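You operate a simulated robot arm through the tools that you are given. There is no shell and no other tool.

The job below is to be done with a simulated robot arm. You get a single attempt, and the scene is never put back.

Task
Leak-test the white gasket in the tester, then sort it by the result.
Fine: green tray for PASS, red tray for FAIL; vent before you unlatch; the lid goes on the black mat.

It is judged by the outcome, as a careful person would: the job done as asked, and still so three seconds after it is handed in. It fails if anything else is knocked over, pushed out of place, dropped, spilled or broken. Lids that push on must go on centred and level and be pressed home; caps that screw on are set level and turned clockwise until they are tight.

Robot
A 6-joint arm with a two-finger parallel gripper, fixed in place. Base frame: the origin is at the foot of the arm, x ahead of it, y to its left, z up; the work surface is at about z = 0. Units: mm, degrees, N and s.
With the tool pointing down near the work surface it reaches from about 140 to 580 mm from the base axis. Its first joint turns from -66.0 to 66.0 degrees. Payload 2.1 kg.
Tool frame: the origin (TCP) lies between the finger pads and is the grasp point; the fingertips stand 30 mm ahead of it; z points along the fingers, y is the line along which they close. The gripper opens to 94 mm. The fingers are 28 mm wide and 10 mm thick; the gripper's body (50 by 96 mm) begins 55 mm behind the TCP.
Orientation is that of the tool frame in the base frame, as a unit quaternion [w, x, y, z]. With the fingers straight down and closing along the base's y, the tool's x points along the base's -x, its y along +y and its z along -z.

Tools
- The arm moves only by the tool servo_tool. Its argument "targets" is a list of rows, each an object (a shift or turn left out is 0, a gripper value left out holds the last) with "delta_pos": the shift along the base's x, y, z in mm, a list of three; "dr": the turn, a rotation vector about the base's x, y, z in degrees, a list of three; "gripper": the opening in per cent of the stroke, from 0 (shut) to 100 (fully open). In form: [{"delta_pos": [dx, dy, dz], "dr": [wx, wy, wz], "gripper": gripper}, ...]. A call has 1 to 20 rows; each row shifts and turns the commanded pose from where the row before left it. Rows are played at 5 a second. More than 50 mm and 8.6 degrees between two rows, or a gripper value outside its range, and nothing of the call is played. A pose out of reach is approached as far as the arm can. The call stops where the force on the tool passes 90 N (or 10 N more than at its start, if that is more) or the arm is blocked; 0.2 s more then pass. Each finger travels about 72 mm/s and halts on what it meets, pressing with about 41 N; the grip force reading is that of the motor and also rises with nothing between the fingers. The clock runs only during rows and for 0.2 s after the last one: add rows that do not move to give the fingers time. The reply holds the time, the measured pose of the TCP, the force on the tool along the base axes, the opening and the grip force, in the units named above and with some noise, with the torque about the TCP (base axes, N m) and any sound that the robot's microphone picked up.
- Cameras (640 x 400 px; columns grow to the right, rows downward): "scene" is fixed at [63.4, -379.4, 487.9]; the picture's right is [0.69, -0.73, 0.00], its down [-0.40, -0.37, -0.84] and it looks along [0.61, 0.57, -0.54] (base axes); focal length 304 px, centre (320, 200). "wrist" rides on the gripper at [76, 14, -102] in the tool frame; the picture's right is [-0.18, 0.98, 0.00], its down [-0.75, -0.14, -0.64] and it looks along [-0.63, -0.12, 0.77] (tool axes); focal length 243 px, centre (320, 200). There is no depth. A picture from a camera that has moved, and an enlarged one, comes with that camera's place and axes in the base frame and with its lens.
- grab_frame(camera): a new picture of that camera. The clock stands still meanwhile.
- enlarge(camera, box): a new picture of the part [left, top, right, bottom] of that camera's present view, enlarged. The clock stands still meanwhile.
- close_job(): hands the job in; it is judged then, once.

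Nothing tells you positions but the pictures and the camera data. Unless the task says otherwise, let go and move clear before handing in.

The tools are called after "Request:" as a command line: name --argument value ..., lists and objects as JSON in quotes. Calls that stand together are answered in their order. servo_tool: Moves the arm, as the interface text tells. Its arguments: {"type":"object","properties":{"targets":{"type":"array","items":{"type":"object","properties":{"delta_pos":{"type":"array","items":{"type":"number"}},"dr":{"type":"array","items":{"type":"number"}},"gripper":{"type":"number"}}}}},"required":["targets"]} The other tools are called the same way: grab_frame (camera) takes a picture; enlarge (camera, box) takes an enlarged picture of a part of a camera's view; close_job () hands the job in.

At the start:

```text
time_s: 0.0
tool_pos: [258.4, 44.7, 323.9]
tcp_rot: [0.0, 0.0, 1.0, 0.0]
force: [-0.7, -0.7, 0.4]
wrist_torque: [-0.03, 0.05, -0.02]
finger_gap: 93.9
finger_force: 0.1
```

scene: 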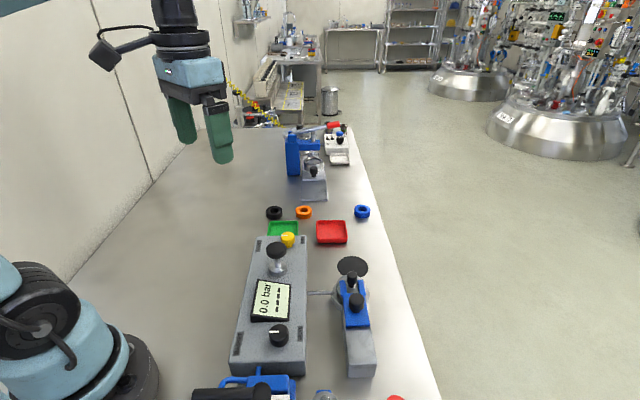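
wrist: 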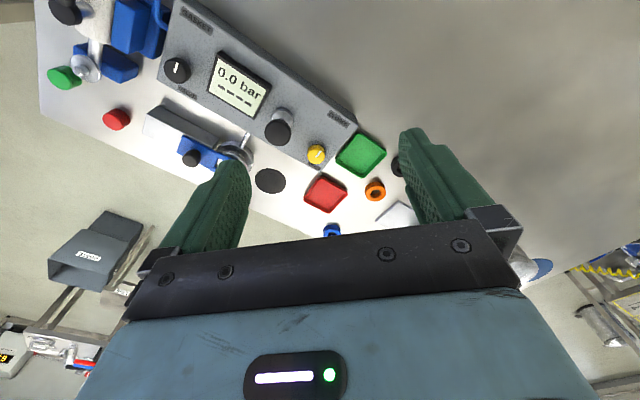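

I see a grey tester box with a display (0.0 bar), a lever/knob, a yellow knob, and a blue clamp station beside it, with trays and gaskets beyond. I'll look closer before moving.

Request:
enlarge --camera "scene" --box '[220, 180, 420, 305]'

Request:
enlarge --camera "scene" --box '[180, 275, 420, 400]'

Request:
enlarge --camera "wrist" --box '[30, 0, 230, 125]'

Request:
enlarge --camera "wrist" --box '[140, 60, 420, 235]'

Request:
enlarge --camera "scene" --box '[260, 110, 400, 200]'

```text
3.20 times, centred on (320, 242) of scene
camera zoom: at [63.4, -379.4, 487.9], right [0.69, -0.73, 0.0], down [-0.4, -0.37, -0.84], along [0.61, 0.57, -0.54], focal length 973 px, centre (320, 64)
```

zoom: 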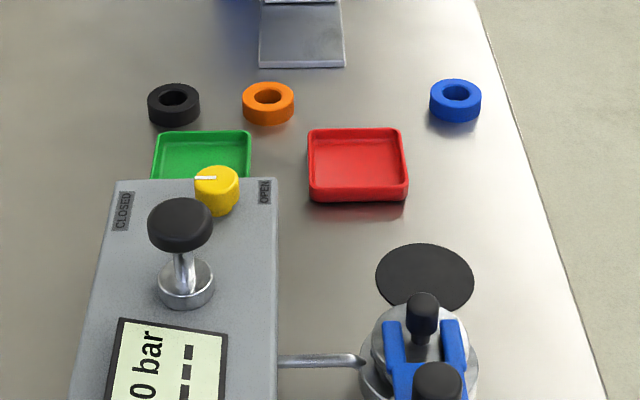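

```text
2.67 times, centred on (300, 338) of scene
camera zoom: at [63.4, -379.4, 487.9], right [0.69, -0.73, 0.0], down [-0.4, -0.37, -0.84], along [0.61, 0.57, -0.54], focal length 811 px, centre (373, -167)
```

zoom: 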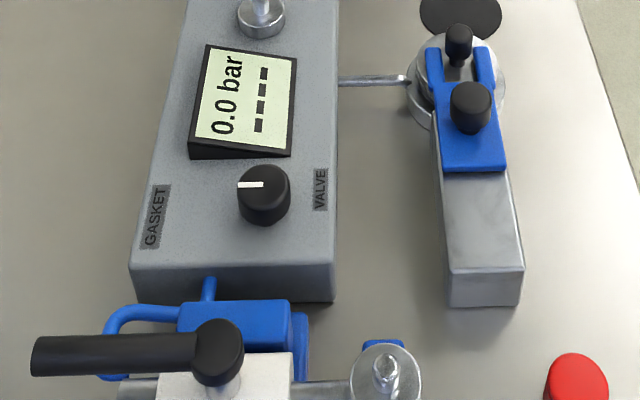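

```text
3.20 times, centred on (130, 62) of wrist
camera zoom: at [182.9, 58.3, 426.5], right [0.18, 0.98, 0.0], down [0.75, -0.14, 0.64], along [0.63, -0.12, -0.77], focal length 776 px, centre (928, 640)
```

zoom: 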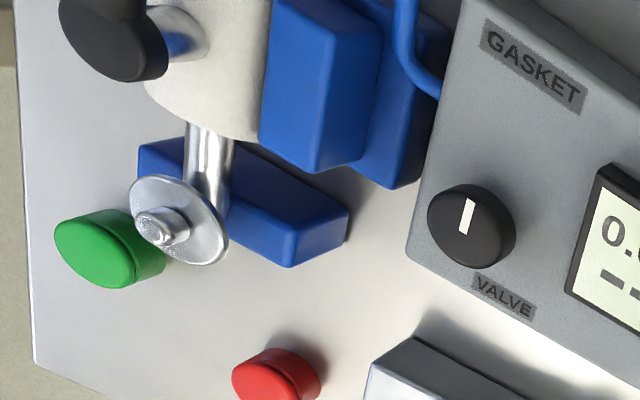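

```text
2.29 times, centred on (280, 148) of wrist
camera zoom: at [182.9, 58.3, 426.5], right [0.18, 0.98, 0.0], down [0.75, -0.14, 0.64], along [0.63, -0.12, -0.77], focal length 555 px, centre (411, 320)
```

zoom: 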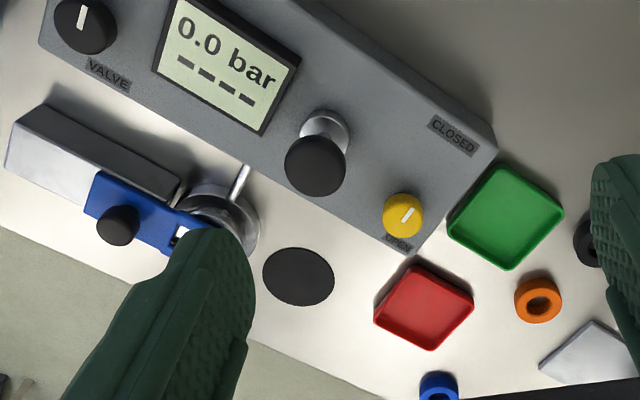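

```text
4.44 times, centred on (330, 155) of scene
camera zoom: at [63.4, -379.4, 487.9], right [0.69, -0.73, 0.0], down [-0.4, -0.37, -0.84], along [0.61, 0.57, -0.54], focal length 1352 px, centre (276, 400)
```

zoom: 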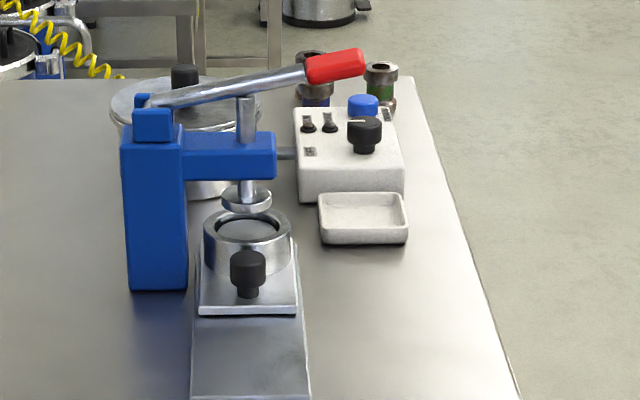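

The tester is the grey box with its tube running to the clamped cell; other machines around it look unrelated. I'll shift the arm back and to the right to get a clearer wrist view of the cell and the controls.

Request:
servo_tool --targets '[{"delta_pos": [-15, -35, 5]}, {"delta_pos": [-15, -35, 5]}, {"delta_pos": [-15, -35, 5]}, {"delta_pos": [-13, -35, 5]}, {}]'

Request:
grab_frame --camera "wrist"

Request:
grab_frame --camera "scene"

```text
time_s: 1.2
tool_pos: [201.1, -96.4, 345.2]
tcp_rot: [0.0, 0.0, 1.0, 0.0]
force: [-0.1, -0.2, -0.6]
wrist_torque: [0.0, -0.01, -0.01]
finger_gap: 93.9
finger_force: 0.1
```

```text
taken
camera wrist: at [125.4, -80.5, 447.2], right [0.18, 0.98, 0.0], down [0.75, -0.14, 0.64], along [0.63, -0.12, -0.77], focal length 243 px, centre (320, 200)
```

wrist: 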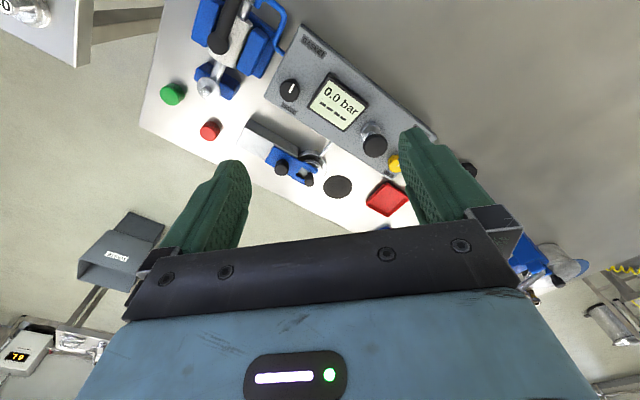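

```text
taken
```

scene: 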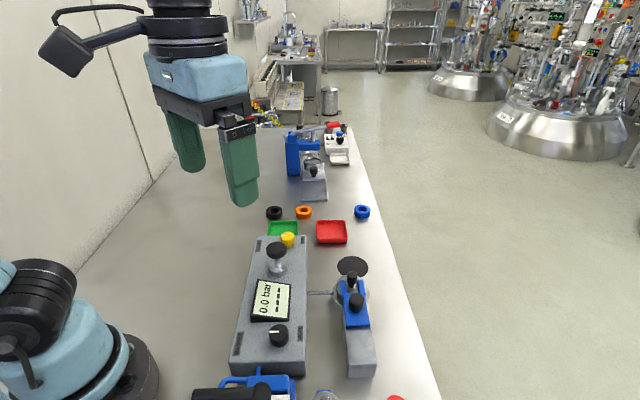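

Request:
enlarge --camera "wrist" --box '[230, 100, 390, 200]'

Request:
enlarge --camera "wrist" --box '[150, 0, 310, 100]'

Request:
enlarge --camera "wrist" --box '[270, 20, 430, 120]'

Request:
enlarge --camera "scene" --box '[300, 250, 400, 312]'

```text
4.00 times, centred on (310, 150) of wrist
camera zoom: at [125.4, -80.5, 447.2], right [0.18, 0.98, 0.0], down [0.75, -0.14, 0.64], along [0.63, -0.12, -0.77], focal length 970 px, centre (360, 400)
```

zoom: 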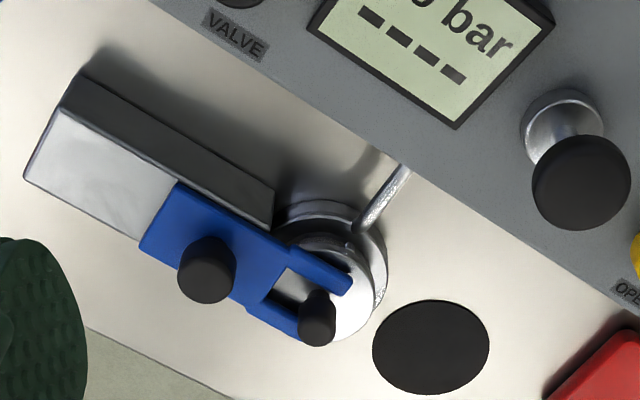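

```text
4.00 times, centred on (230, 50) of wrist
camera zoom: at [125.4, -80.5, 447.2], right [0.18, 0.98, 0.0], down [0.75, -0.14, 0.64], along [0.63, -0.12, -0.77], focal length 970 px, centre (680, 800)
```

zoom: 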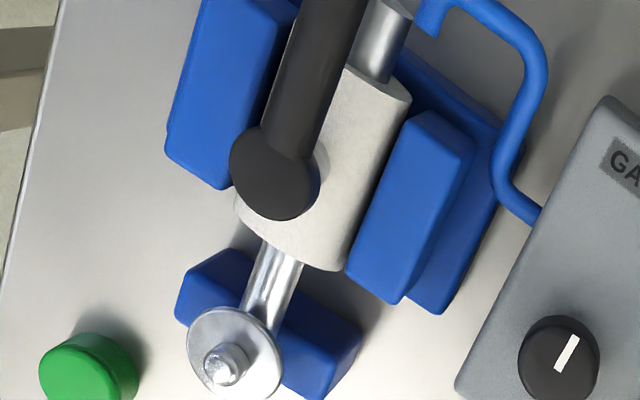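

```text
4.00 times, centred on (350, 70) of wrist
camera zoom: at [125.4, -80.5, 447.2], right [0.18, 0.98, 0.0], down [0.75, -0.14, 0.64], along [0.63, -0.12, -0.77], focal length 970 px, centre (200, 720)
```

zoom: 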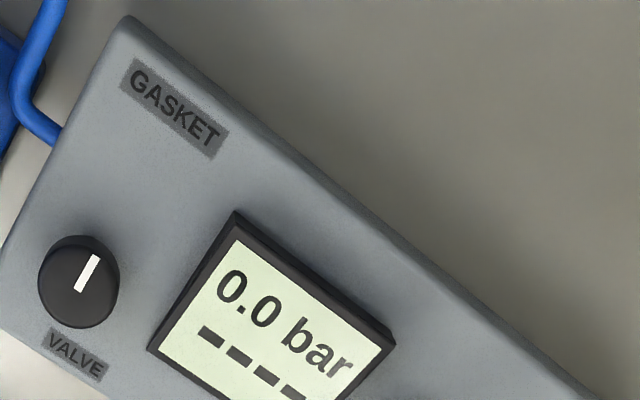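

```text
6.40 times, centred on (350, 281) of scene
camera zoom: at [63.4, -379.4, 487.9], right [0.69, -0.73, 0.0], down [-0.4, -0.37, -0.84], along [0.61, 0.57, -0.54], focal length 1947 px, centre (128, -318)
```

zoom: 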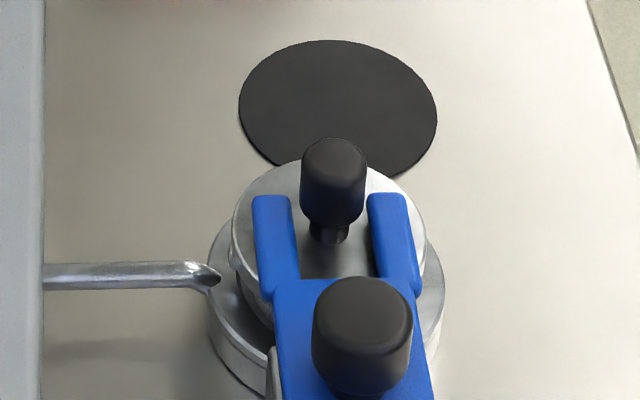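

The cell has a lid with a small black knob, held by a blue fork on a rail; the box has a GASKET/VALVE selector, a pump plunger and a yellow CLOSED/OPEN vent. I'll zoom in on the pointers to read their present settings.

Request:
enlarge --camera "scene" --box '[250, 225, 314, 265]'

Request:
enlarge --camera "scene" --box '[230, 310, 326, 370]'

Request:
enlarge --camera "scene" --box '[310, 260, 400, 380]'

Request:
enlarge --camera "scene" --box '[250, 195, 378, 275]'

```text
10.00 times, centred on (282, 245) of scene
camera zoom: at [63.4, -379.4, 487.9], right [0.69, -0.73, 0.0], down [-0.4, -0.37, -0.84], along [0.61, 0.57, -0.54], focal length 3042 px, centre (700, -250)
```

zoom: 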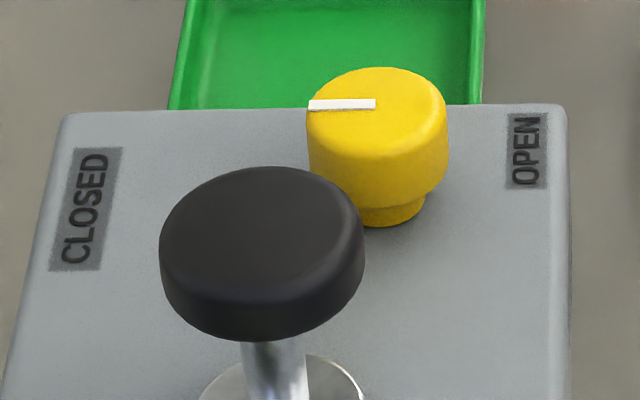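

```text
6.67 times, centred on (278, 340) of scene
camera zoom: at [63.4, -379.4, 487.9], right [0.69, -0.73, 0.0], down [-0.4, -0.37, -0.84], along [0.61, 0.57, -0.54], focal length 2028 px, centre (600, -733)
```

zoom: 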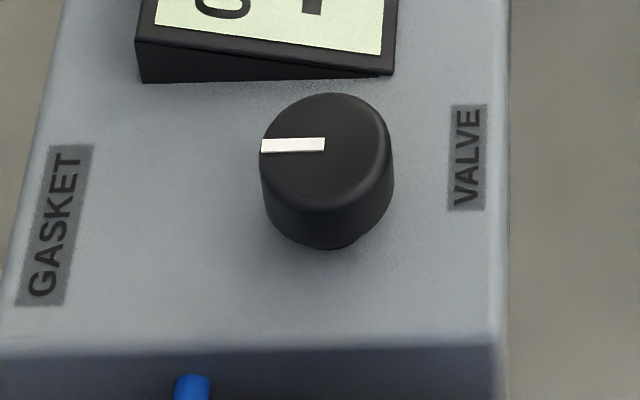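

```text
3.33 times, centred on (355, 320) of scene
camera zoom: at [63.4, -379.4, 487.9], right [0.69, -0.73, 0.0], down [-0.4, -0.37, -0.84], along [0.61, 0.57, -0.54], focal length 1014 px, centre (203, -200)
```

zoom: 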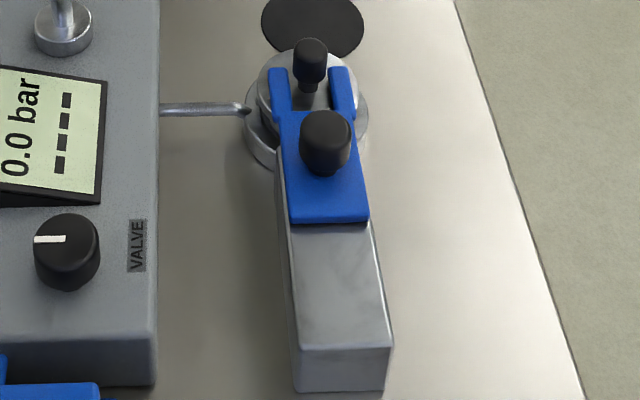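

```text
5.00 times, centred on (314, 235) of scene
camera zoom: at [63.4, -379.4, 487.9], right [0.69, -0.73, 0.0], down [-0.4, -0.37, -0.84], along [0.61, 0.57, -0.54], focal length 1521 px, centre (350, 25)
```

zoom: 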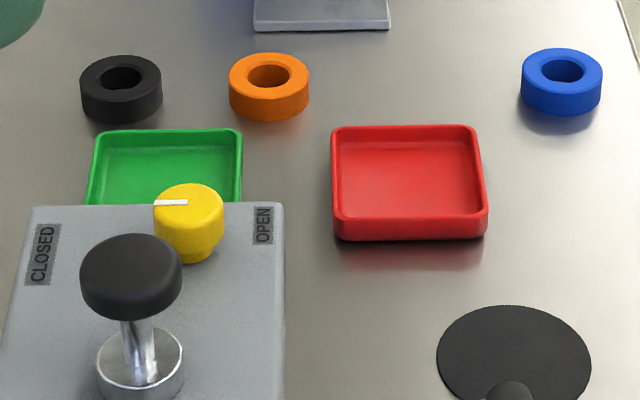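

Triangulating: selector at (222,-145) already points to GASKET, the yellow vent (382,14) points to CLOSED, the pump plunger's knob is at about (317,-29) with its top near z=102. The settings are right, so I'll shut the fingers and go above the plunger.

Request:
servo_tool --targets '[{"delta_pos": [19.3, 11.2, -20], "gripper": 0}, {"delta_pos": [19.3, 11.2, -30]}, {"delta_pos": [19.3, 11.2, -30]}, {"delta_pos": [19.3, 11.2, -30]}, {"delta_pos": [19.3, 11.2, -35]}, {"delta_pos": [19.4, 11.4, -35]}, {}, {}]'

Request:
grab_frame --camera "scene"

Request:
grab_frame --camera "wrist"

```text
time_s: 3.0
tool_pos: [317.9, -29.6, 165.7]
tcp_rot: [0.0, 0.0, 1.0, 0.0]
force: [0.5, 0.3, -0.4]
wrist_torque: [-0.01, 0.0, 0.0]
finger_gap: 0.2
finger_force: 33.1
```

```text
taken
```

scene: 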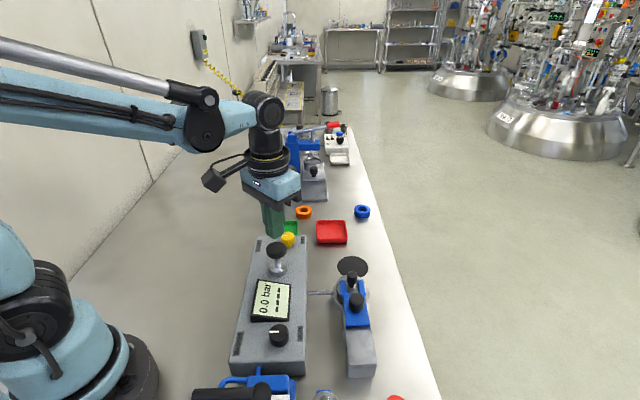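

```text
taken
camera wrist: at [242.9, -15.4, 267.6], right [0.18, 0.98, 0.0], down [0.75, -0.14, 0.64], along [0.63, -0.12, -0.77], focal length 243 px, centre (320, 200)
```

wrist: 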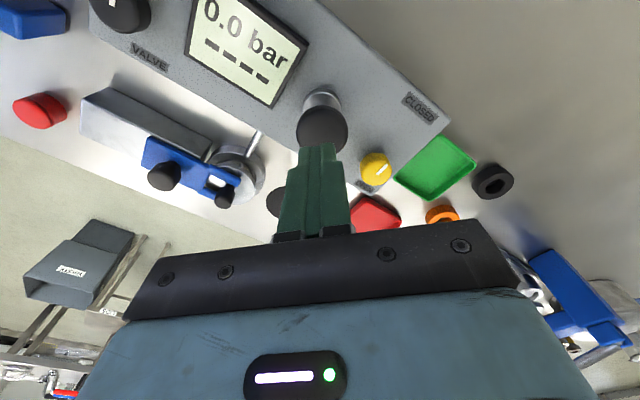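

The fingertips are right above the plunger knob. I'll come down to it and press gently to see its stroke.

Request:
servo_tool --targets '[{"delta_pos": [-1.5, 1.3, -15]}, {"delta_pos": [0, 0, -12]}, {"delta_pos": [0, 0, -4]}, {"delta_pos": [0, 0, -4]}, {"delta_pos": [0, 0, -4]}]'

Request:
enlarge --camera "scene" --box '[230, 200, 390, 300]'

```text
time_s: 4.2
tool_pos: [314.7, -27.1, 126.1]
tcp_rot: [0.001, 0.0, 1.0, 0.001]
force: [-0.9, -0.2, 2.1]
wrist_torque: [0.01, 0.01, 0.01]
finger_gap: 0.0
finger_force: 32.9
```

```text
4.00 times, centred on (310, 250) of scene
camera zoom: at [63.4, -379.4, 487.9], right [0.69, -0.73, 0.0], down [-0.4, -0.37, -0.84], along [0.61, 0.57, -0.54], focal length 1217 px, centre (360, 0)
```

zoom: 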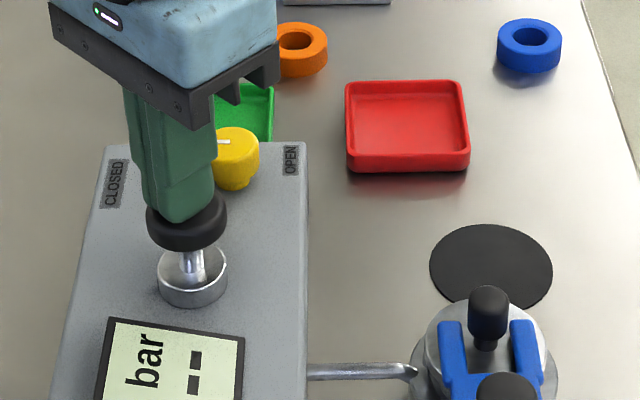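

Contact with the knob has begun and it yields lightly. I'll press on through the stroke in small steps.

Request:
servo_tool --targets '[{"delta_pos": [0.5, 0, -4]}, {"delta_pos": [0, 0, -4]}, {"delta_pos": [0, 0, -4]}]'

Request:
enlarge --camera "scene" --box '[200, 225, 360, 325]'

Request:
grab_frame --camera "wrist"

```text
time_s: 5.0
tool_pos: [314.9, -26.8, 113.4]
tcp_rot: [0.0, 0.0, 1.0, 0.001]
force: [-2.7, 0.9, 5.0]
wrist_torque: [0.04, 0.08, -0.04]
finger_gap: 0.0
finger_force: 32.5
```

```text
4.00 times, centred on (280, 275) of scene
camera zoom: at [63.4, -379.4, 487.9], right [0.69, -0.73, 0.0], down [-0.4, -0.37, -0.84], along [0.61, 0.57, -0.54], focal length 1217 px, centre (480, -100)
```

zoom: 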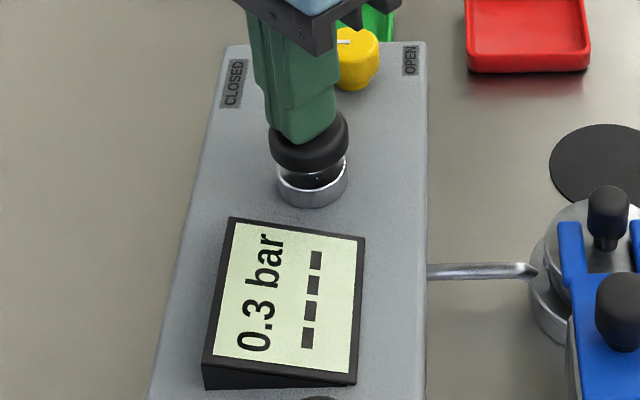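

```text
taken
camera wrist: at [240.0, -13.4, 215.9], right [0.18, 0.98, 0.0], down [0.75, -0.14, 0.64], along [0.63, -0.12, -0.77], focal length 243 px, centre (320, 200)
```

wrist: 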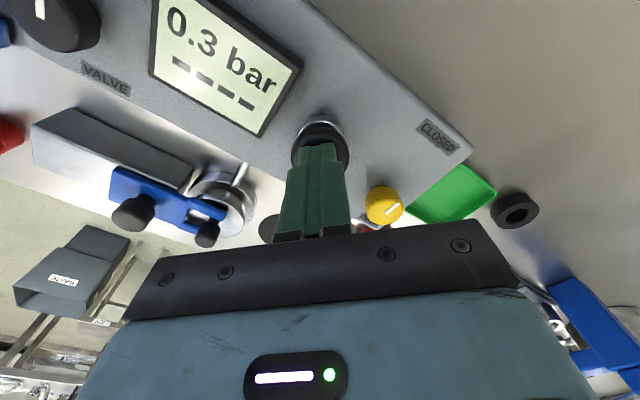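

The display reads 0.3 bar, so the pump works. I'll finish the stroke and see whether releasing and pressing again builds the pressure.

Request:
servo_tool --targets '[{"delta_pos": [0, 0, -3]}, {"delta_pos": [0, 0, -3]}, {"delta_pos": [0, 0, -3]}]'

Request:
enlarge --camera "scene" --box '[200, 225, 360, 325]'

```text
time_s: 5.8
tool_pos: [315.8, -27.3, 103.3]
tcp_rot: [-0.001, 0.0, 1.0, 0.0]
force: [-12.6, -3.4, 84.2]
wrist_torque: [-0.12, 0.22, 0.17]
finger_gap: 0.0
finger_force: 33.5
```

```text
4.00 times, centred on (280, 275) of scene
camera zoom: at [63.1, -379.4, 488.0], right [0.69, -0.73, 0.0], down [-0.4, -0.37, -0.84], along [0.61, 0.57, -0.54], focal length 1217 px, centre (480, -100)
```

zoom: 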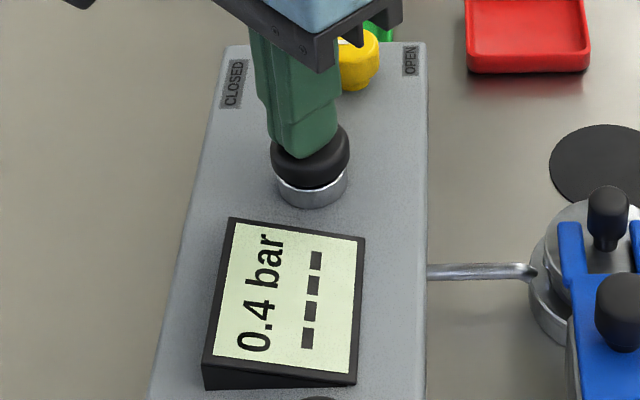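

The plunger bottoms at TCP z≈104 giving 0.4 bar per stroke. I'll let it rise and press again, watching the display.

Request:
servo_tool --targets '[{"delta_pos": [0, 0, 14]}, {"delta_pos": [0, 0, 14]}, {}, {"delta_pos": [0, 0, -8]}, {"delta_pos": [0, 0, -8]}, {"delta_pos": [0, 0, -6]}, {"delta_pos": [0, 0, -3.5]}]'

Request:
enlarge --camera "scene" --box '[200, 225, 360, 325]'

```text
time_s: 7.4
tool_pos: [313.7, -27.0, 105.3]
tcp_rot: [-0.001, -0.001, 1.0, 0.001]
force: [-13.4, 4.9, 36.4]
wrist_torque: [0.17, 0.27, -0.05]
finger_gap: 0.0
finger_force: 33.1
```

```text
4.00 times, centred on (280, 275) of scene
camera zoom: at [63.3, -379.4, 488.0], right [0.69, -0.73, 0.0], down [-0.4, -0.37, -0.84], along [0.61, 0.57, -0.54], focal length 1217 px, centre (480, -100)
```

zoom: 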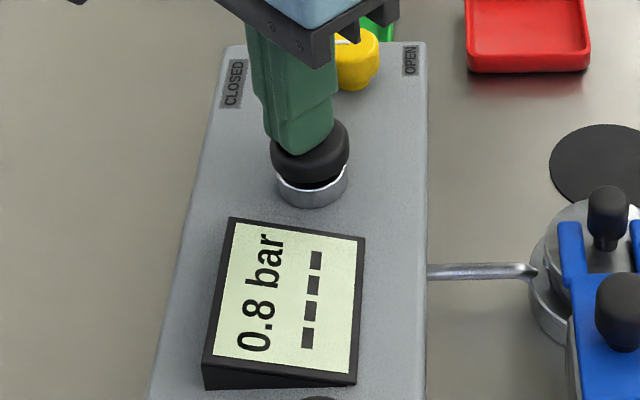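

The second stroke brought it to 0.8 bar. I'll keep pumping the same way.

Request:
servo_tool --targets '[{"delta_pos": [0, 0, 14]}, {"delta_pos": [0, 0, 14]}, {"delta_pos": [1, 0, 2]}, {"delta_pos": [0, 0, -10]}, {"delta_pos": [0, 0, -8]}, {"delta_pos": [0, 0, -8]}, {"delta_pos": [0, 0, -4]}]'

Request:
enlarge --camera "scene" --box '[200, 225, 360, 325]'

```text
time_s: 9.0
tool_pos: [317.1, -27.0, 106.7]
tcp_rot: [-0.001, 0.0, 1.0, 0.0]
force: [-7.8, 0.2, 23.1]
wrist_torque: [0.05, 0.17, -0.04]
finger_gap: 0.0
finger_force: 32.9
```

```text
4.00 times, centred on (280, 275) of scene
camera zoom: at [63.4, -379.4, 488.0], right [0.69, -0.73, 0.0], down [-0.4, -0.37, -0.84], along [0.61, 0.57, -0.54], focal length 1217 px, centre (480, -100)
```

zoom: 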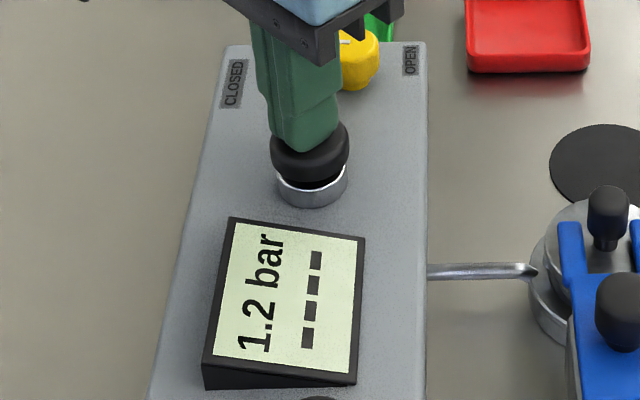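

Now 1.2 bar, still no result shown. Another stroke follows, checking the display after it.

Request:
servo_tool --targets '[{"delta_pos": [0, 0, 14]}, {"delta_pos": [0, 0, 14]}, {}, {"delta_pos": [0, 0, -8]}, {"delta_pos": [0, 0, -8]}, {"delta_pos": [0, 0, -8]}, {"delta_pos": [0, 0, -4.5]}]'

Request:
enlarge --camera "scene" --box '[200, 225, 360, 325]'

```text
time_s: 10.6
tool_pos: [317.1, -27.6, 106.1]
tcp_rot: [-0.001, 0.0, 1.0, 0.0]
force: [-1.2, 2.5, 13.1]
wrist_torque: [0.06, 0.04, 0.01]
finger_gap: 0.0
finger_force: 33.2
```

```text
4.00 times, centred on (280, 275) of scene
camera zoom: at [63.4, -379.4, 487.9], right [0.69, -0.73, 0.0], down [-0.4, -0.37, -0.84], along [0.61, 0.57, -0.54], focal length 1217 px, centre (480, -100)
```

zoom: 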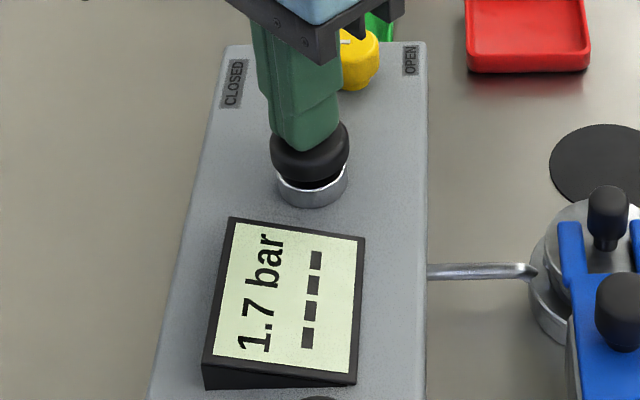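

1.7 bar now. One more stroke, then I'll check.

Request:
servo_tool --targets '[{"delta_pos": [0, 0, 14]}, {"delta_pos": [0, 0, 14]}, {}, {"delta_pos": [0, 0, -8]}, {"delta_pos": [0, 0, -8]}, {"delta_pos": [0, 0, -8]}, {"delta_pos": [0, 0, -4]}]'

Request:
enlarge --camera "scene" --box '[200, 225, 360, 325]'

```text
time_s: 12.2
tool_pos: [316.3, -27.5, 106.5]
tcp_rot: [-0.001, 0.001, 1.0, 0.001]
force: [-9.0, 0.8, 41.8]
wrist_torque: [0.03, 0.21, -0.11]
finger_gap: 0.2
finger_force: 32.9
```

```text
4.00 times, centred on (280, 275) of scene
camera zoom: at [63.3, -379.4, 488.0], right [0.69, -0.73, 0.0], down [-0.4, -0.37, -0.84], along [0.61, 0.57, -0.54], focal length 1217 px, centre (480, -100)
```

zoom: 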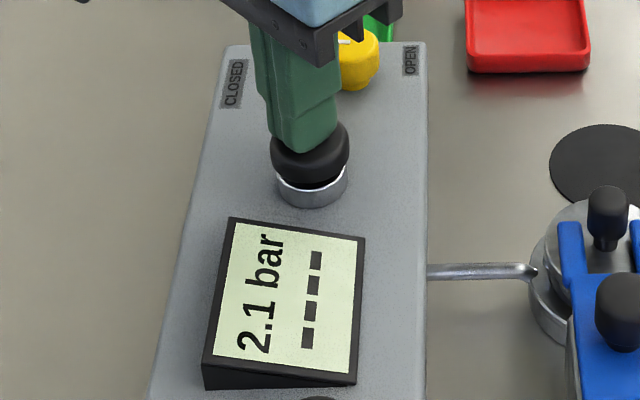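

2.1 bar and still no verdict. I'll lift off the knob and wait a little to see whether a hold timer runs.

Request:
servo_tool --targets '[{"delta_pos": [0, 0, 14]}, {"delta_pos": [0, 0, 14]}, {"delta_pos": [0, 0, 4]}, {}, {}, {}]'

Request:
enlarge --camera "scene" --box '[200, 225, 360, 325]'

```text
time_s: 13.6
tool_pos: [316.0, -26.2, 138.3]
tcp_rot: [0.0, 0.0, 1.0, 0.0]
force: [0.1, 0.2, 0.7]
wrist_torque: [0.0, 0.01, -0.03]
finger_gap: 0.0
finger_force: 32.8
```

```text
4.00 times, centred on (280, 275) of scene
camera zoom: at [63.4, -379.4, 487.9], right [0.69, -0.73, 0.0], down [-0.4, -0.37, -0.84], along [0.61, 0.57, -0.54], focal length 1217 px, centre (480, -100)
```

zoom: 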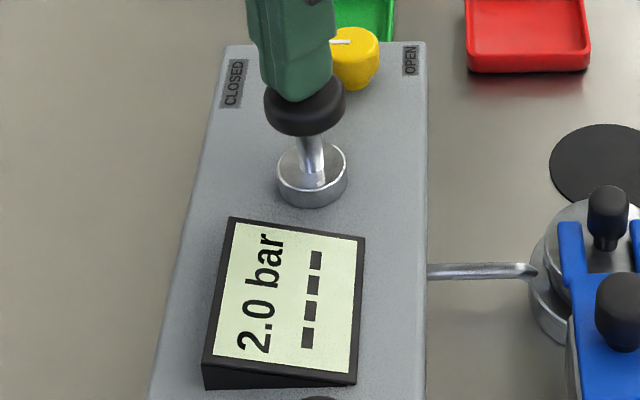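

It reads 2.0 bar after a small drop, with no verdict yet. I'll wait two seconds more.

Request:
servo_tool --targets '[{}, {}, {}, {}, {}, {}, {}, {}, {}, {}]'

Request:
enlarge --camera "scene" --box '[200, 225, 360, 325]'

```text
time_s: 15.8
tool_pos: [316.2, -27.4, 138.3]
tcp_rot: [0.0, 0.0, 1.0, 0.0]
force: [-0.7, 0.2, 0.5]
wrist_torque: [0.01, -0.01, -0.03]
finger_gap: 0.0
finger_force: 32.9
```

```text
4.00 times, centred on (280, 275) of scene
camera zoom: at [63.4, -379.4, 487.9], right [0.69, -0.73, 0.0], down [-0.4, -0.37, -0.84], along [0.61, 0.57, -0.54], focal length 1217 px, centre (480, -100)
```

zoom: 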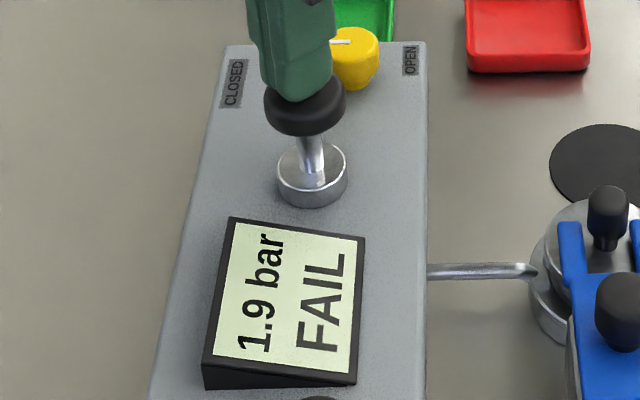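

The verdict is FAIL, so the gasket goes to the red tray. Next I must vent: I'll move over the yellow knob at about (382,14), turn the wrist counterclockwise beforehand so I have room to turn it clockwise, and open the fingers.

Request:
servo_tool --targets '[{"delta_pos": [0, 0, 30], "gripper": 0}, {"delta_pos": [16, 10, 0], "dr": [0, 0, 8.4]}, {"delta_pos": [16, 10, 0], "dr": [0, 0, 8.4]}, {"delta_pos": [16, 10, 0], "dr": [0, 0, 8.4], "gripper": 62}, {"delta_pos": [17.5, 11, 0], "dr": [0, 0, 8.4]}, {"dr": [0, 0, 8.4]}, {"dr": [0, 0, 3]}, {}, {}]'

Request:
grab_frame --camera "wrist"

Request:
grab_frame --camera "scene"

```text
time_s: 17.8
tool_pos: [382.2, 12.9, 167.3]
tcp_rot: [0.0, -0.385, 0.923, 0.0]
force: [0.1, 0.9, 0.6]
wrist_torque: [0.02, -0.02, -0.01]
finger_gap: 58.2
finger_force: 0.0
```

```text
taken
camera wrist: at [319.0, -29.7, 269.5], right [-0.57, 0.82, 0.0], down [0.63, 0.43, 0.64], along [0.53, 0.36, -0.77], focal length 243 px, centre (320, 200)
```

wrist: 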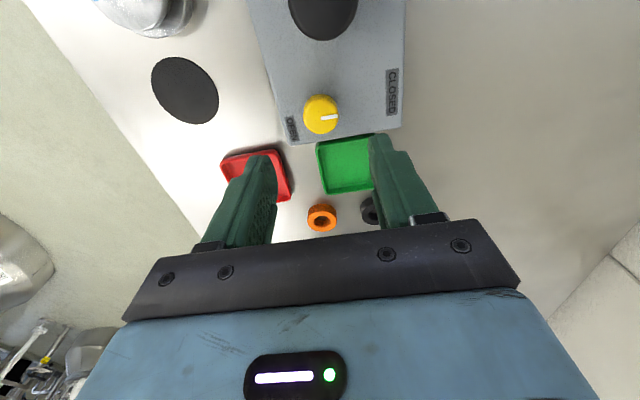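

```text
taken
```

scene: 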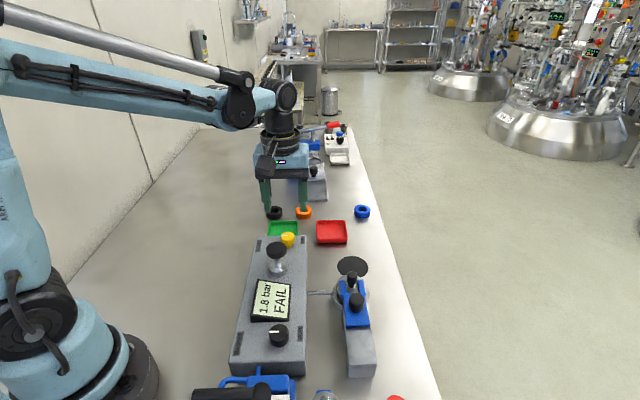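

Request:
enlarge --camera "wrist" --box '[240, 40, 432, 160]'

```text
3.33 times, centred on (336, 100) of wrist
camera zoom: at [319.0, -29.7, 269.5], right [-0.57, 0.82, 0.0], down [0.63, 0.43, 0.64], along [0.53, 0.36, -0.77], focal length 809 px, centre (267, 533)
```

zoom: 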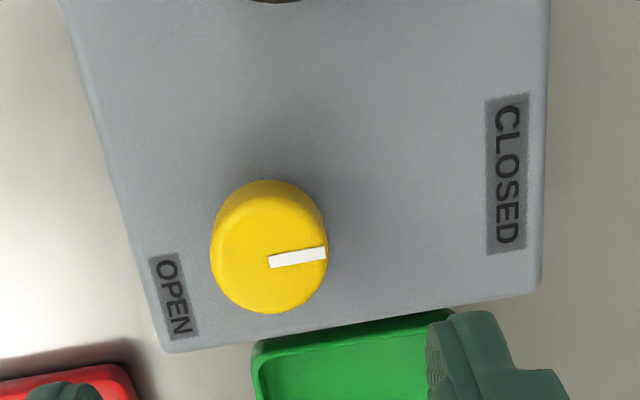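

The yellow knob's top is confirmed at (382,14), pointing at CLOSED; OPEN lies about 150° clockwise from it. I'll pre-rotate further, lower the fingers around it and grip.

Request:
servo_tool --targets '[{"delta_pos": [0, 0, -10], "dr": [0, 0, 7.5]}, {"delta_pos": [0, 0.5, -10], "dr": [0, 0, 7.5]}, {"delta_pos": [0, 0, -10], "dr": [0, 0, 7.5]}, {"delta_pos": [0, 0, -10], "dr": [0, 0, 7.5]}, {"delta_pos": [0, 0, -10]}, {"delta_pos": [0, 0, -10]}, {"delta_pos": [0, 0, -10]}, {"delta_pos": [0, 0, -9]}, {}]'

Request:
enlarge --camera "scene" --box '[220, 180, 380, 280]'

Request:
grab_frame --camera "wrist"

```text
time_s: 19.8
tool_pos: [381.5, 14.1, 88.2]
tcp_rot: [0.0, -0.609, 0.793, 0.0]
force: [-0.4, -1.1, -0.2]
wrist_torque: [0.03, -0.01, 0.0]
finger_gap: 58.4
finger_force: 0.0
```

```text
4.00 times, centred on (300, 230) of scene
camera zoom: at [63.4, -379.4, 487.9], right [0.69, -0.73, 0.0], down [-0.4, -0.37, -0.84], along [0.61, 0.57, -0.54], focal length 1217 px, centre (400, 80)
```

zoom: 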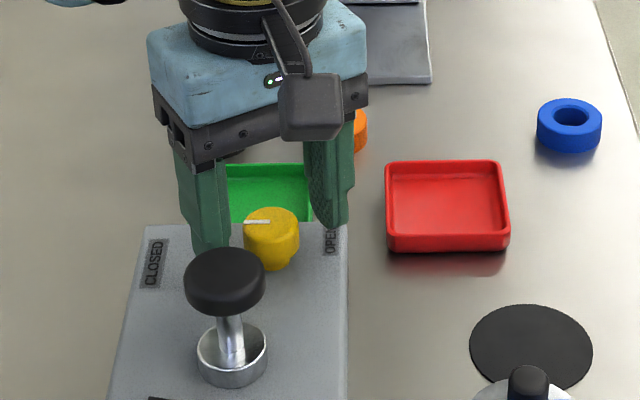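

```text
taken
camera wrist: at [348.8, -56.1, 190.9], right [-0.9, 0.43, 0.0], down [0.33, 0.69, 0.64], along [0.28, 0.58, -0.77], focal length 243 px, centre (320, 200)
```

wrist: 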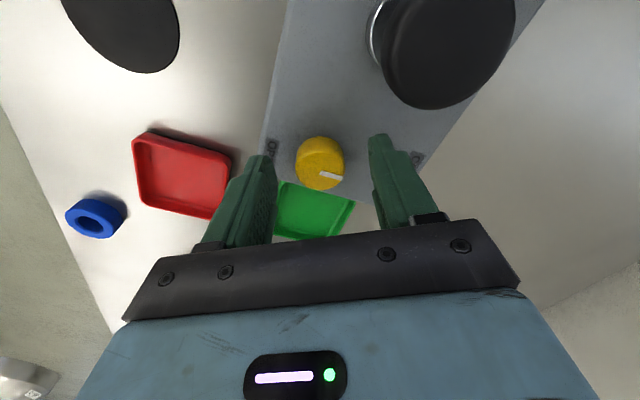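

The fingers straddle the knob with good clearance. I'll close on it and check the grip.

Request:
servo_tool --targets '[{"gripper": 0}, {}, {}, {}]'

```text
time_s: 20.8
tool_pos: [382.0, 13.1, 88.1]
tcp_rot: [0.0, -0.609, 0.793, 0.0]
force: [-2.0, 0.4, -3.2]
wrist_torque: [-0.02, -0.29, 0.0]
finger_gap: 29.6
finger_force: 44.9
```

Gripped at 29.6 mm. I'll turn it clockwise 30° and feel for resistance.

Request:
servo_tool --targets '[{"dr": [0, 0, -7.5]}, {"dr": [0, 0, -7.5]}, {"dr": [0, 0, -7.5]}, {"dr": [0, 0, -7.5]}]'

Request:
enlarge --camera "scene" --box '[220, 200, 380, 330]'

Request:
grab_frame --camera "wrist"

```text
time_s: 21.8
tool_pos: [381.4, 13.7, 88.6]
tcp_rot: [0.001, -0.381, 0.925, 0.0]
force: [-1.9, 9.4, -25.5]
wrist_torque: [-0.81, 0.54, -0.01]
finger_gap: 29.8
finger_force: 45.0
```

```text
3.08 times, centred on (300, 265) of scene
camera zoom: at [63.6, -379.4, 487.9], right [0.69, -0.73, 0.0], down [-0.4, -0.37, -0.84], along [0.61, 0.57, -0.55], focal length 936 px, centre (382, 0)
```

zoom: 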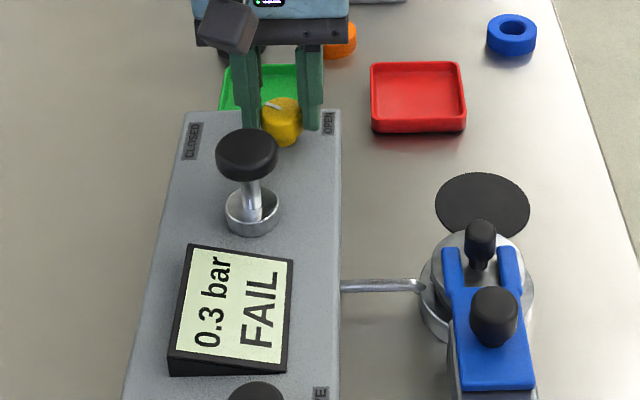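

```text
taken
camera wrist: at [317.8, -29.8, 190.9], right [-0.56, 0.83, 0.0], down [0.63, 0.43, 0.64], along [0.53, 0.36, -0.77], focal length 243 px, centre (320, 200)
```

wrist: 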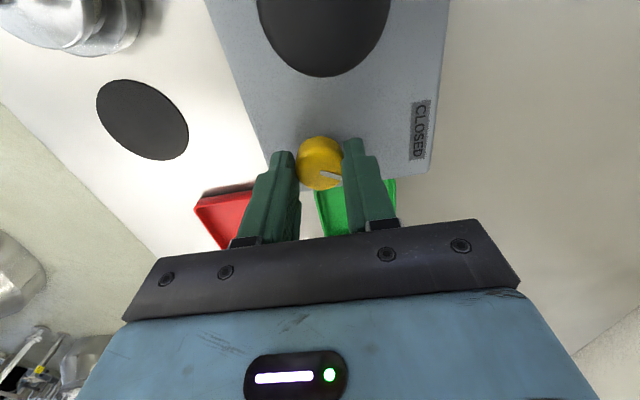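

The pressure is already falling (0.3 bar), so clockwise is the opening direction. I'll keep turning toward OPEN.

Request:
servo_tool --targets '[{"delta_pos": [0, 0, -0.3], "dr": [0, 0, -7.5]}, {"dr": [0, 0, -7.5]}, {"dr": [0, 0, -7.5]}, {"dr": [0, 0, -7.5]}]'

```text
time_s: 22.8
tool_pos: [381.6, 14.3, 88.5]
tcp_rot: [0.001, -0.129, 0.992, 0.0]
force: [-5.0, 4.5, -41.4]
wrist_torque: [-0.2, 0.04, 0.04]
finger_gap: 29.6
finger_force: 45.1
```

Request:
servo_tool --targets '[{"delta_pos": [0, 0, -0.8]}, {}]'

Request:
enlarge --camera "scene" --box '[220, 200, 380, 330]'

Request:
enlarge --camera "wrist" --box '[240, 80, 400, 200]'

```text
time_s: 23.4
tool_pos: [381.2, 14.0, 89.7]
tcp_rot: [0.0, -0.131, 0.991, 0.0]
force: [-19.7, 6.4, 1.6]
wrist_torque: [0.03, -0.21, 0.02]
finger_gap: 29.3
finger_force: 45.0
```

```text
3.08 times, centred on (300, 265) of scene
camera zoom: at [63.4, -379.4, 487.9], right [0.69, -0.73, 0.0], down [-0.4, -0.37, -0.84], along [0.61, 0.57, -0.54], focal length 936 px, centre (382, 0)
```

zoom: 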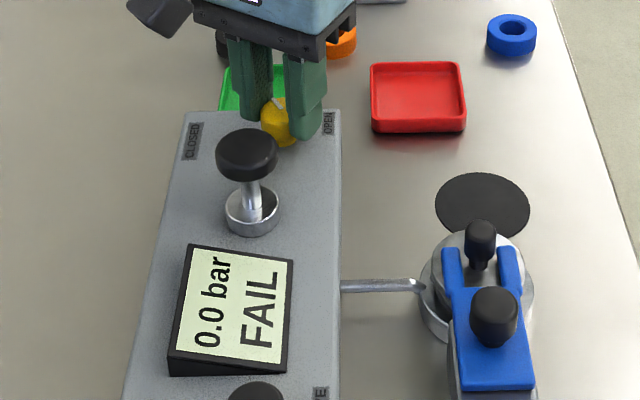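

```text
3.33 times, centred on (320, 140) of wrist
camera zoom: at [304.8, 8.3, 191.4], right [-0.08, 1.0, 0.0], down [0.77, 0.06, 0.64], along [0.64, 0.05, -0.77], focal length 809 px, centre (320, 400)
```

zoom: 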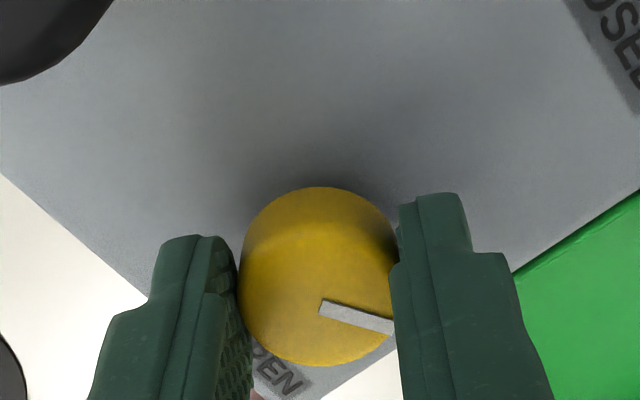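

The display reads 0.0 bar. I'll still carry the knob on to its OPEN mark, checking the force as I go.

Request:
servo_tool --targets '[{"delta_pos": [0.5, 0, 0], "dr": [0, 0, -7.5]}, {"dr": [0, 0, -7.5]}, {"dr": [0, 0, -7.5]}, {"dr": [0, 0, -7.5]}]'

```text
time_s: 24.4
tool_pos: [382.0, 14.4, 88.7]
tcp_rot: [-0.003, 0.131, 0.991, 0.001]
force: [-27.1, 12.7, 24.0]
wrist_torque: [0.49, -0.06, 0.01]
finger_gap: 29.5
finger_force: 45.3
```

Request:
servo_tool --targets '[{"delta_pos": [-0.5, 0, 0.3], "dr": [0, 0, -7.5]}, {"dr": [0, 0, -7.5]}]'

Request:
enlarge --camera "wrist" --box '[240, 80, 400, 200]'

```text
time_s: 25.0
tool_pos: [381.5, 14.1, 88.2]
tcp_rot: [-0.003, 0.26, 0.966, 0.001]
force: [-20.1, 13.7, 19.9]
wrist_torque: [0.73, 0.88, 0.0]
finger_gap: 29.6
finger_force: 45.0
```

```text
3.33 times, centred on (320, 140) of wrist
camera zoom: at [323.8, 65.0, 191.6], right [0.65, 0.76, 0.0], down [0.59, -0.5, 0.64], along [0.48, -0.42, -0.77], focal length 809 px, centre (320, 400)
```

zoom: 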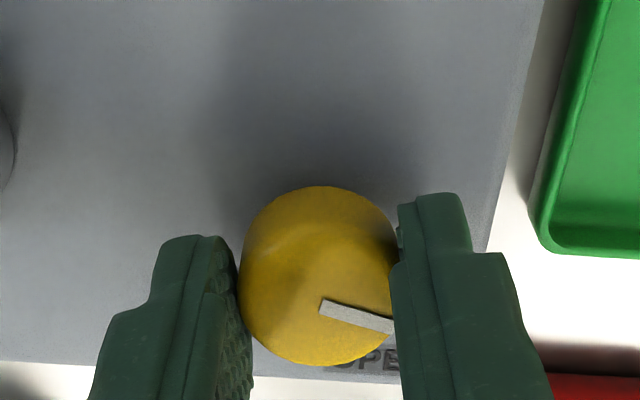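

The knob follows the fingers freely, at about 105° so far. I'll turn on toward the OPEN label.

Request:
servo_tool --targets '[{"dr": [0, 0, -7.5]}, {"dr": [0, 0, -7.5]}, {"dr": [0, 0, -7.5]}, {"dr": [0, 0, -7.5]}]'

Request:
enlarge --camera "scene" --box '[220, 200, 380, 330]'

Request:
enlarge --camera "wrist" --box '[240, 80, 400, 200]'

```text
time_s: 26.0
tool_pos: [381.4, 14.9, 88.4]
tcp_rot: [-0.001, 0.5, 0.866, 0.0]
force: [-15.1, 12.1, 16.1]
wrist_torque: [1.21, 0.8, 0.2]
finger_gap: 29.4
finger_force: 45.3
```

```text
3.08 times, centred on (300, 265) of scene
camera zoom: at [63.4, -379.4, 487.9], right [0.69, -0.73, 0.0], down [-0.4, -0.37, -0.84], along [0.61, 0.57, -0.54], focal length 936 px, centre (382, 0)
```

zoom: 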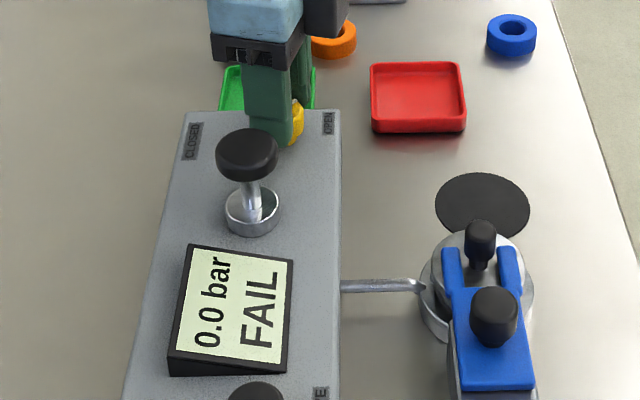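

```text
3.33 times, centred on (320, 140) of wrist
camera zoom: at [356.7, 87.8, 191.3], right [0.94, 0.33, 0.0], down [0.26, -0.73, 0.64], along [0.21, -0.6, -0.77], focal length 809 px, centre (320, 400)
```

zoom: 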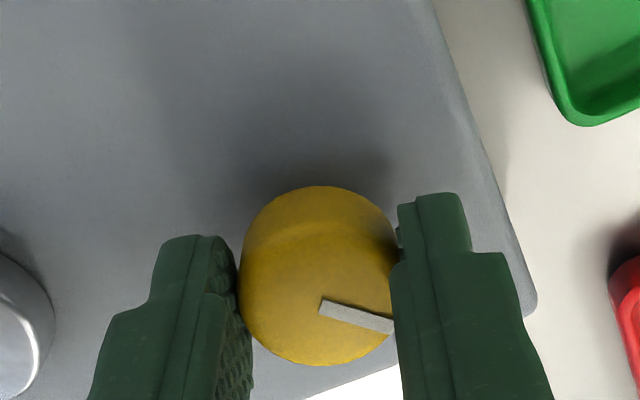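

Request:
servo_tool --targets '[{"dr": [0, 0, -7.5]}, {"dr": [0, 0, -7.5]}]'

Request:
enlarge --camera "wrist" --box '[240, 80, 400, 200]'

```text
time_s: 26.6
tool_pos: [381.6, 12.3, 89.1]
tcp_rot: [0.003, 0.61, 0.792, -0.001]
force: [2.3, -4.2, 3.4]
wrist_torque: [-0.19, 0.03, 0.48]
finger_gap: 29.1
finger_force: 45.6
```

```text
3.33 times, centred on (320, 140) of wrist
camera zoom: at [376.8, 90.1, 190.4], right [1.0, 0.07, 0.0], down [0.05, -0.76, 0.65], along [0.05, -0.64, -0.76], focal length 809 px, centre (320, 400)
```

zoom: 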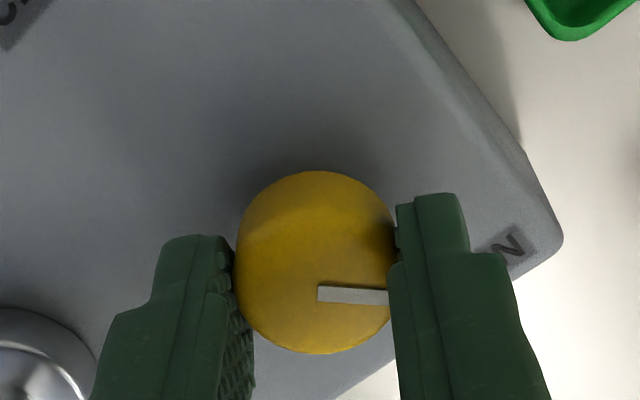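

The knob has slipped slightly in the fingers with a rising turning torque, so it is at its open stop. I'll release and rise clear.

Request:
servo_tool --targets '[{"gripper": 62}, {}, {}, {"delta_pos": [0, 0, 20]}, {"delta_pos": [0, 0, 25]}, {"delta_pos": [0, 0, 25]}, {"delta_pos": [0, 0, 25]}]'

Request:
enlarge --camera "scene" --box '[220, 200, 380, 330]'

Request:
grab_frame --camera "wrist"

```text
time_s: 28.2
tool_pos: [382.9, 14.5, 181.9]
tcp_rot: [-0.001, 0.609, 0.793, -0.001]
force: [0.1, 0.5, 0.7]
wrist_torque: [-0.01, 0.01, -0.01]
finger_gap: 58.3
finger_force: 0.1
```

```text
3.08 times, centred on (300, 265) of scene
camera zoom: at [63.4, -379.4, 487.9], right [0.69, -0.73, 0.0], down [-0.4, -0.37, -0.84], along [0.61, 0.57, -0.54], focal length 936 px, centre (382, 0)
```

zoom: 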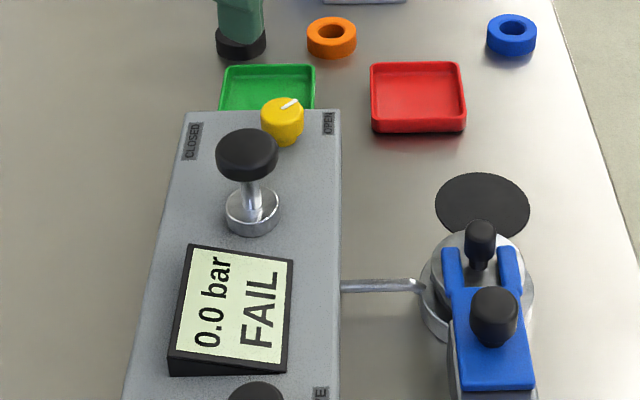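

```text
taken
camera wrist: at [376.4, 92.5, 285.4], right [1.0, 0.08, 0.0], down [0.06, -0.76, 0.64], along [0.05, -0.64, -0.77], focal length 243 px, centre (320, 200)
```

wrist: 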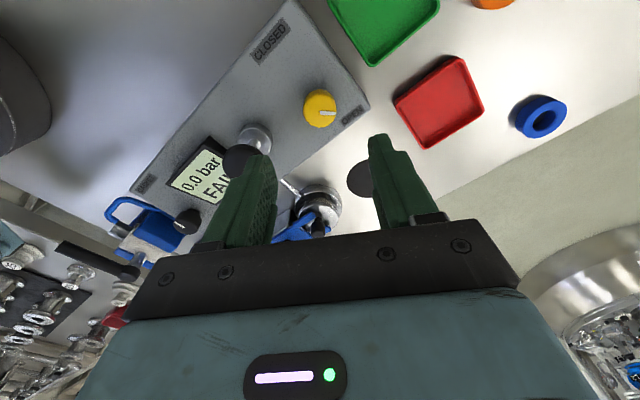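

The pressure is vented to 0.0 bar and the pointer has swung to OPEN. Next is the latch: I'll move above the blue slider's knob at about (348,-194), fingers set to close along the rail.

Request:
servo_tool --targets '[{"delta_pos": [-7, -41, 0], "dr": [0, 0, 7.5], "gripper": 50}, {"delta_pos": [-7, -42, 0], "dr": [0, 0, 7.5]}, {"delta_pos": [-7, -42, 0], "dr": [0, 0, 7.5]}, {"delta_pos": [-7, -42, -10], "dr": [0, 0, 7.5]}, {"delta_pos": [-7, -41.5, -15]}, {}]'

Request:
grab_frame --camera "wrist"

Request:
enlarge --camera "scene" --box '[280, 230, 420, 380]'

```text
time_s: 29.6
tool_pos: [342.6, -195.9, 160.0]
tcp_rot: [0.0, 0.382, 0.924, 0.0]
force: [0.7, -0.1, -0.7]
wrist_torque: [-0.02, -0.01, 0.01]
finger_gap: 47.1
finger_force: 0.0
```

```text
taken
camera wrist: at [300.0, -131.8, 262.9], right [0.82, 0.57, 0.0], down [0.43, -0.63, 0.64], along [0.36, -0.53, -0.77], focal length 243 px, centre (320, 200)
```

wrist: 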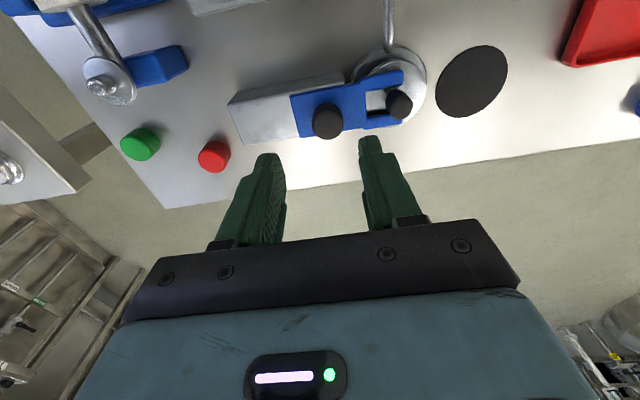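

```text
2.67 times, centred on (350, 305) of scene
camera zoom: at [63.4, -379.4, 487.9], right [0.69, -0.73, 0.0], down [-0.4, -0.37, -0.84], along [0.61, 0.57, -0.54], focal length 811 px, centre (240, -80)
```

zoom: 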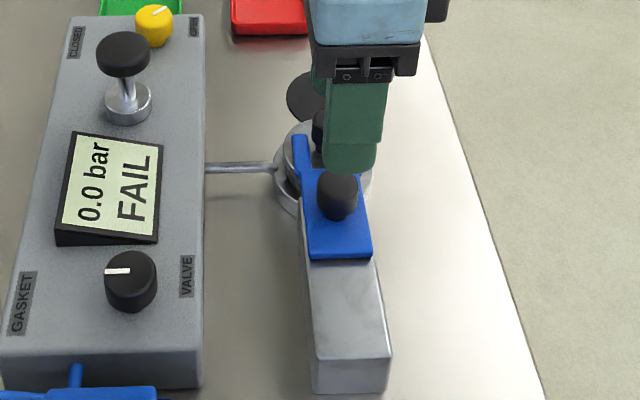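

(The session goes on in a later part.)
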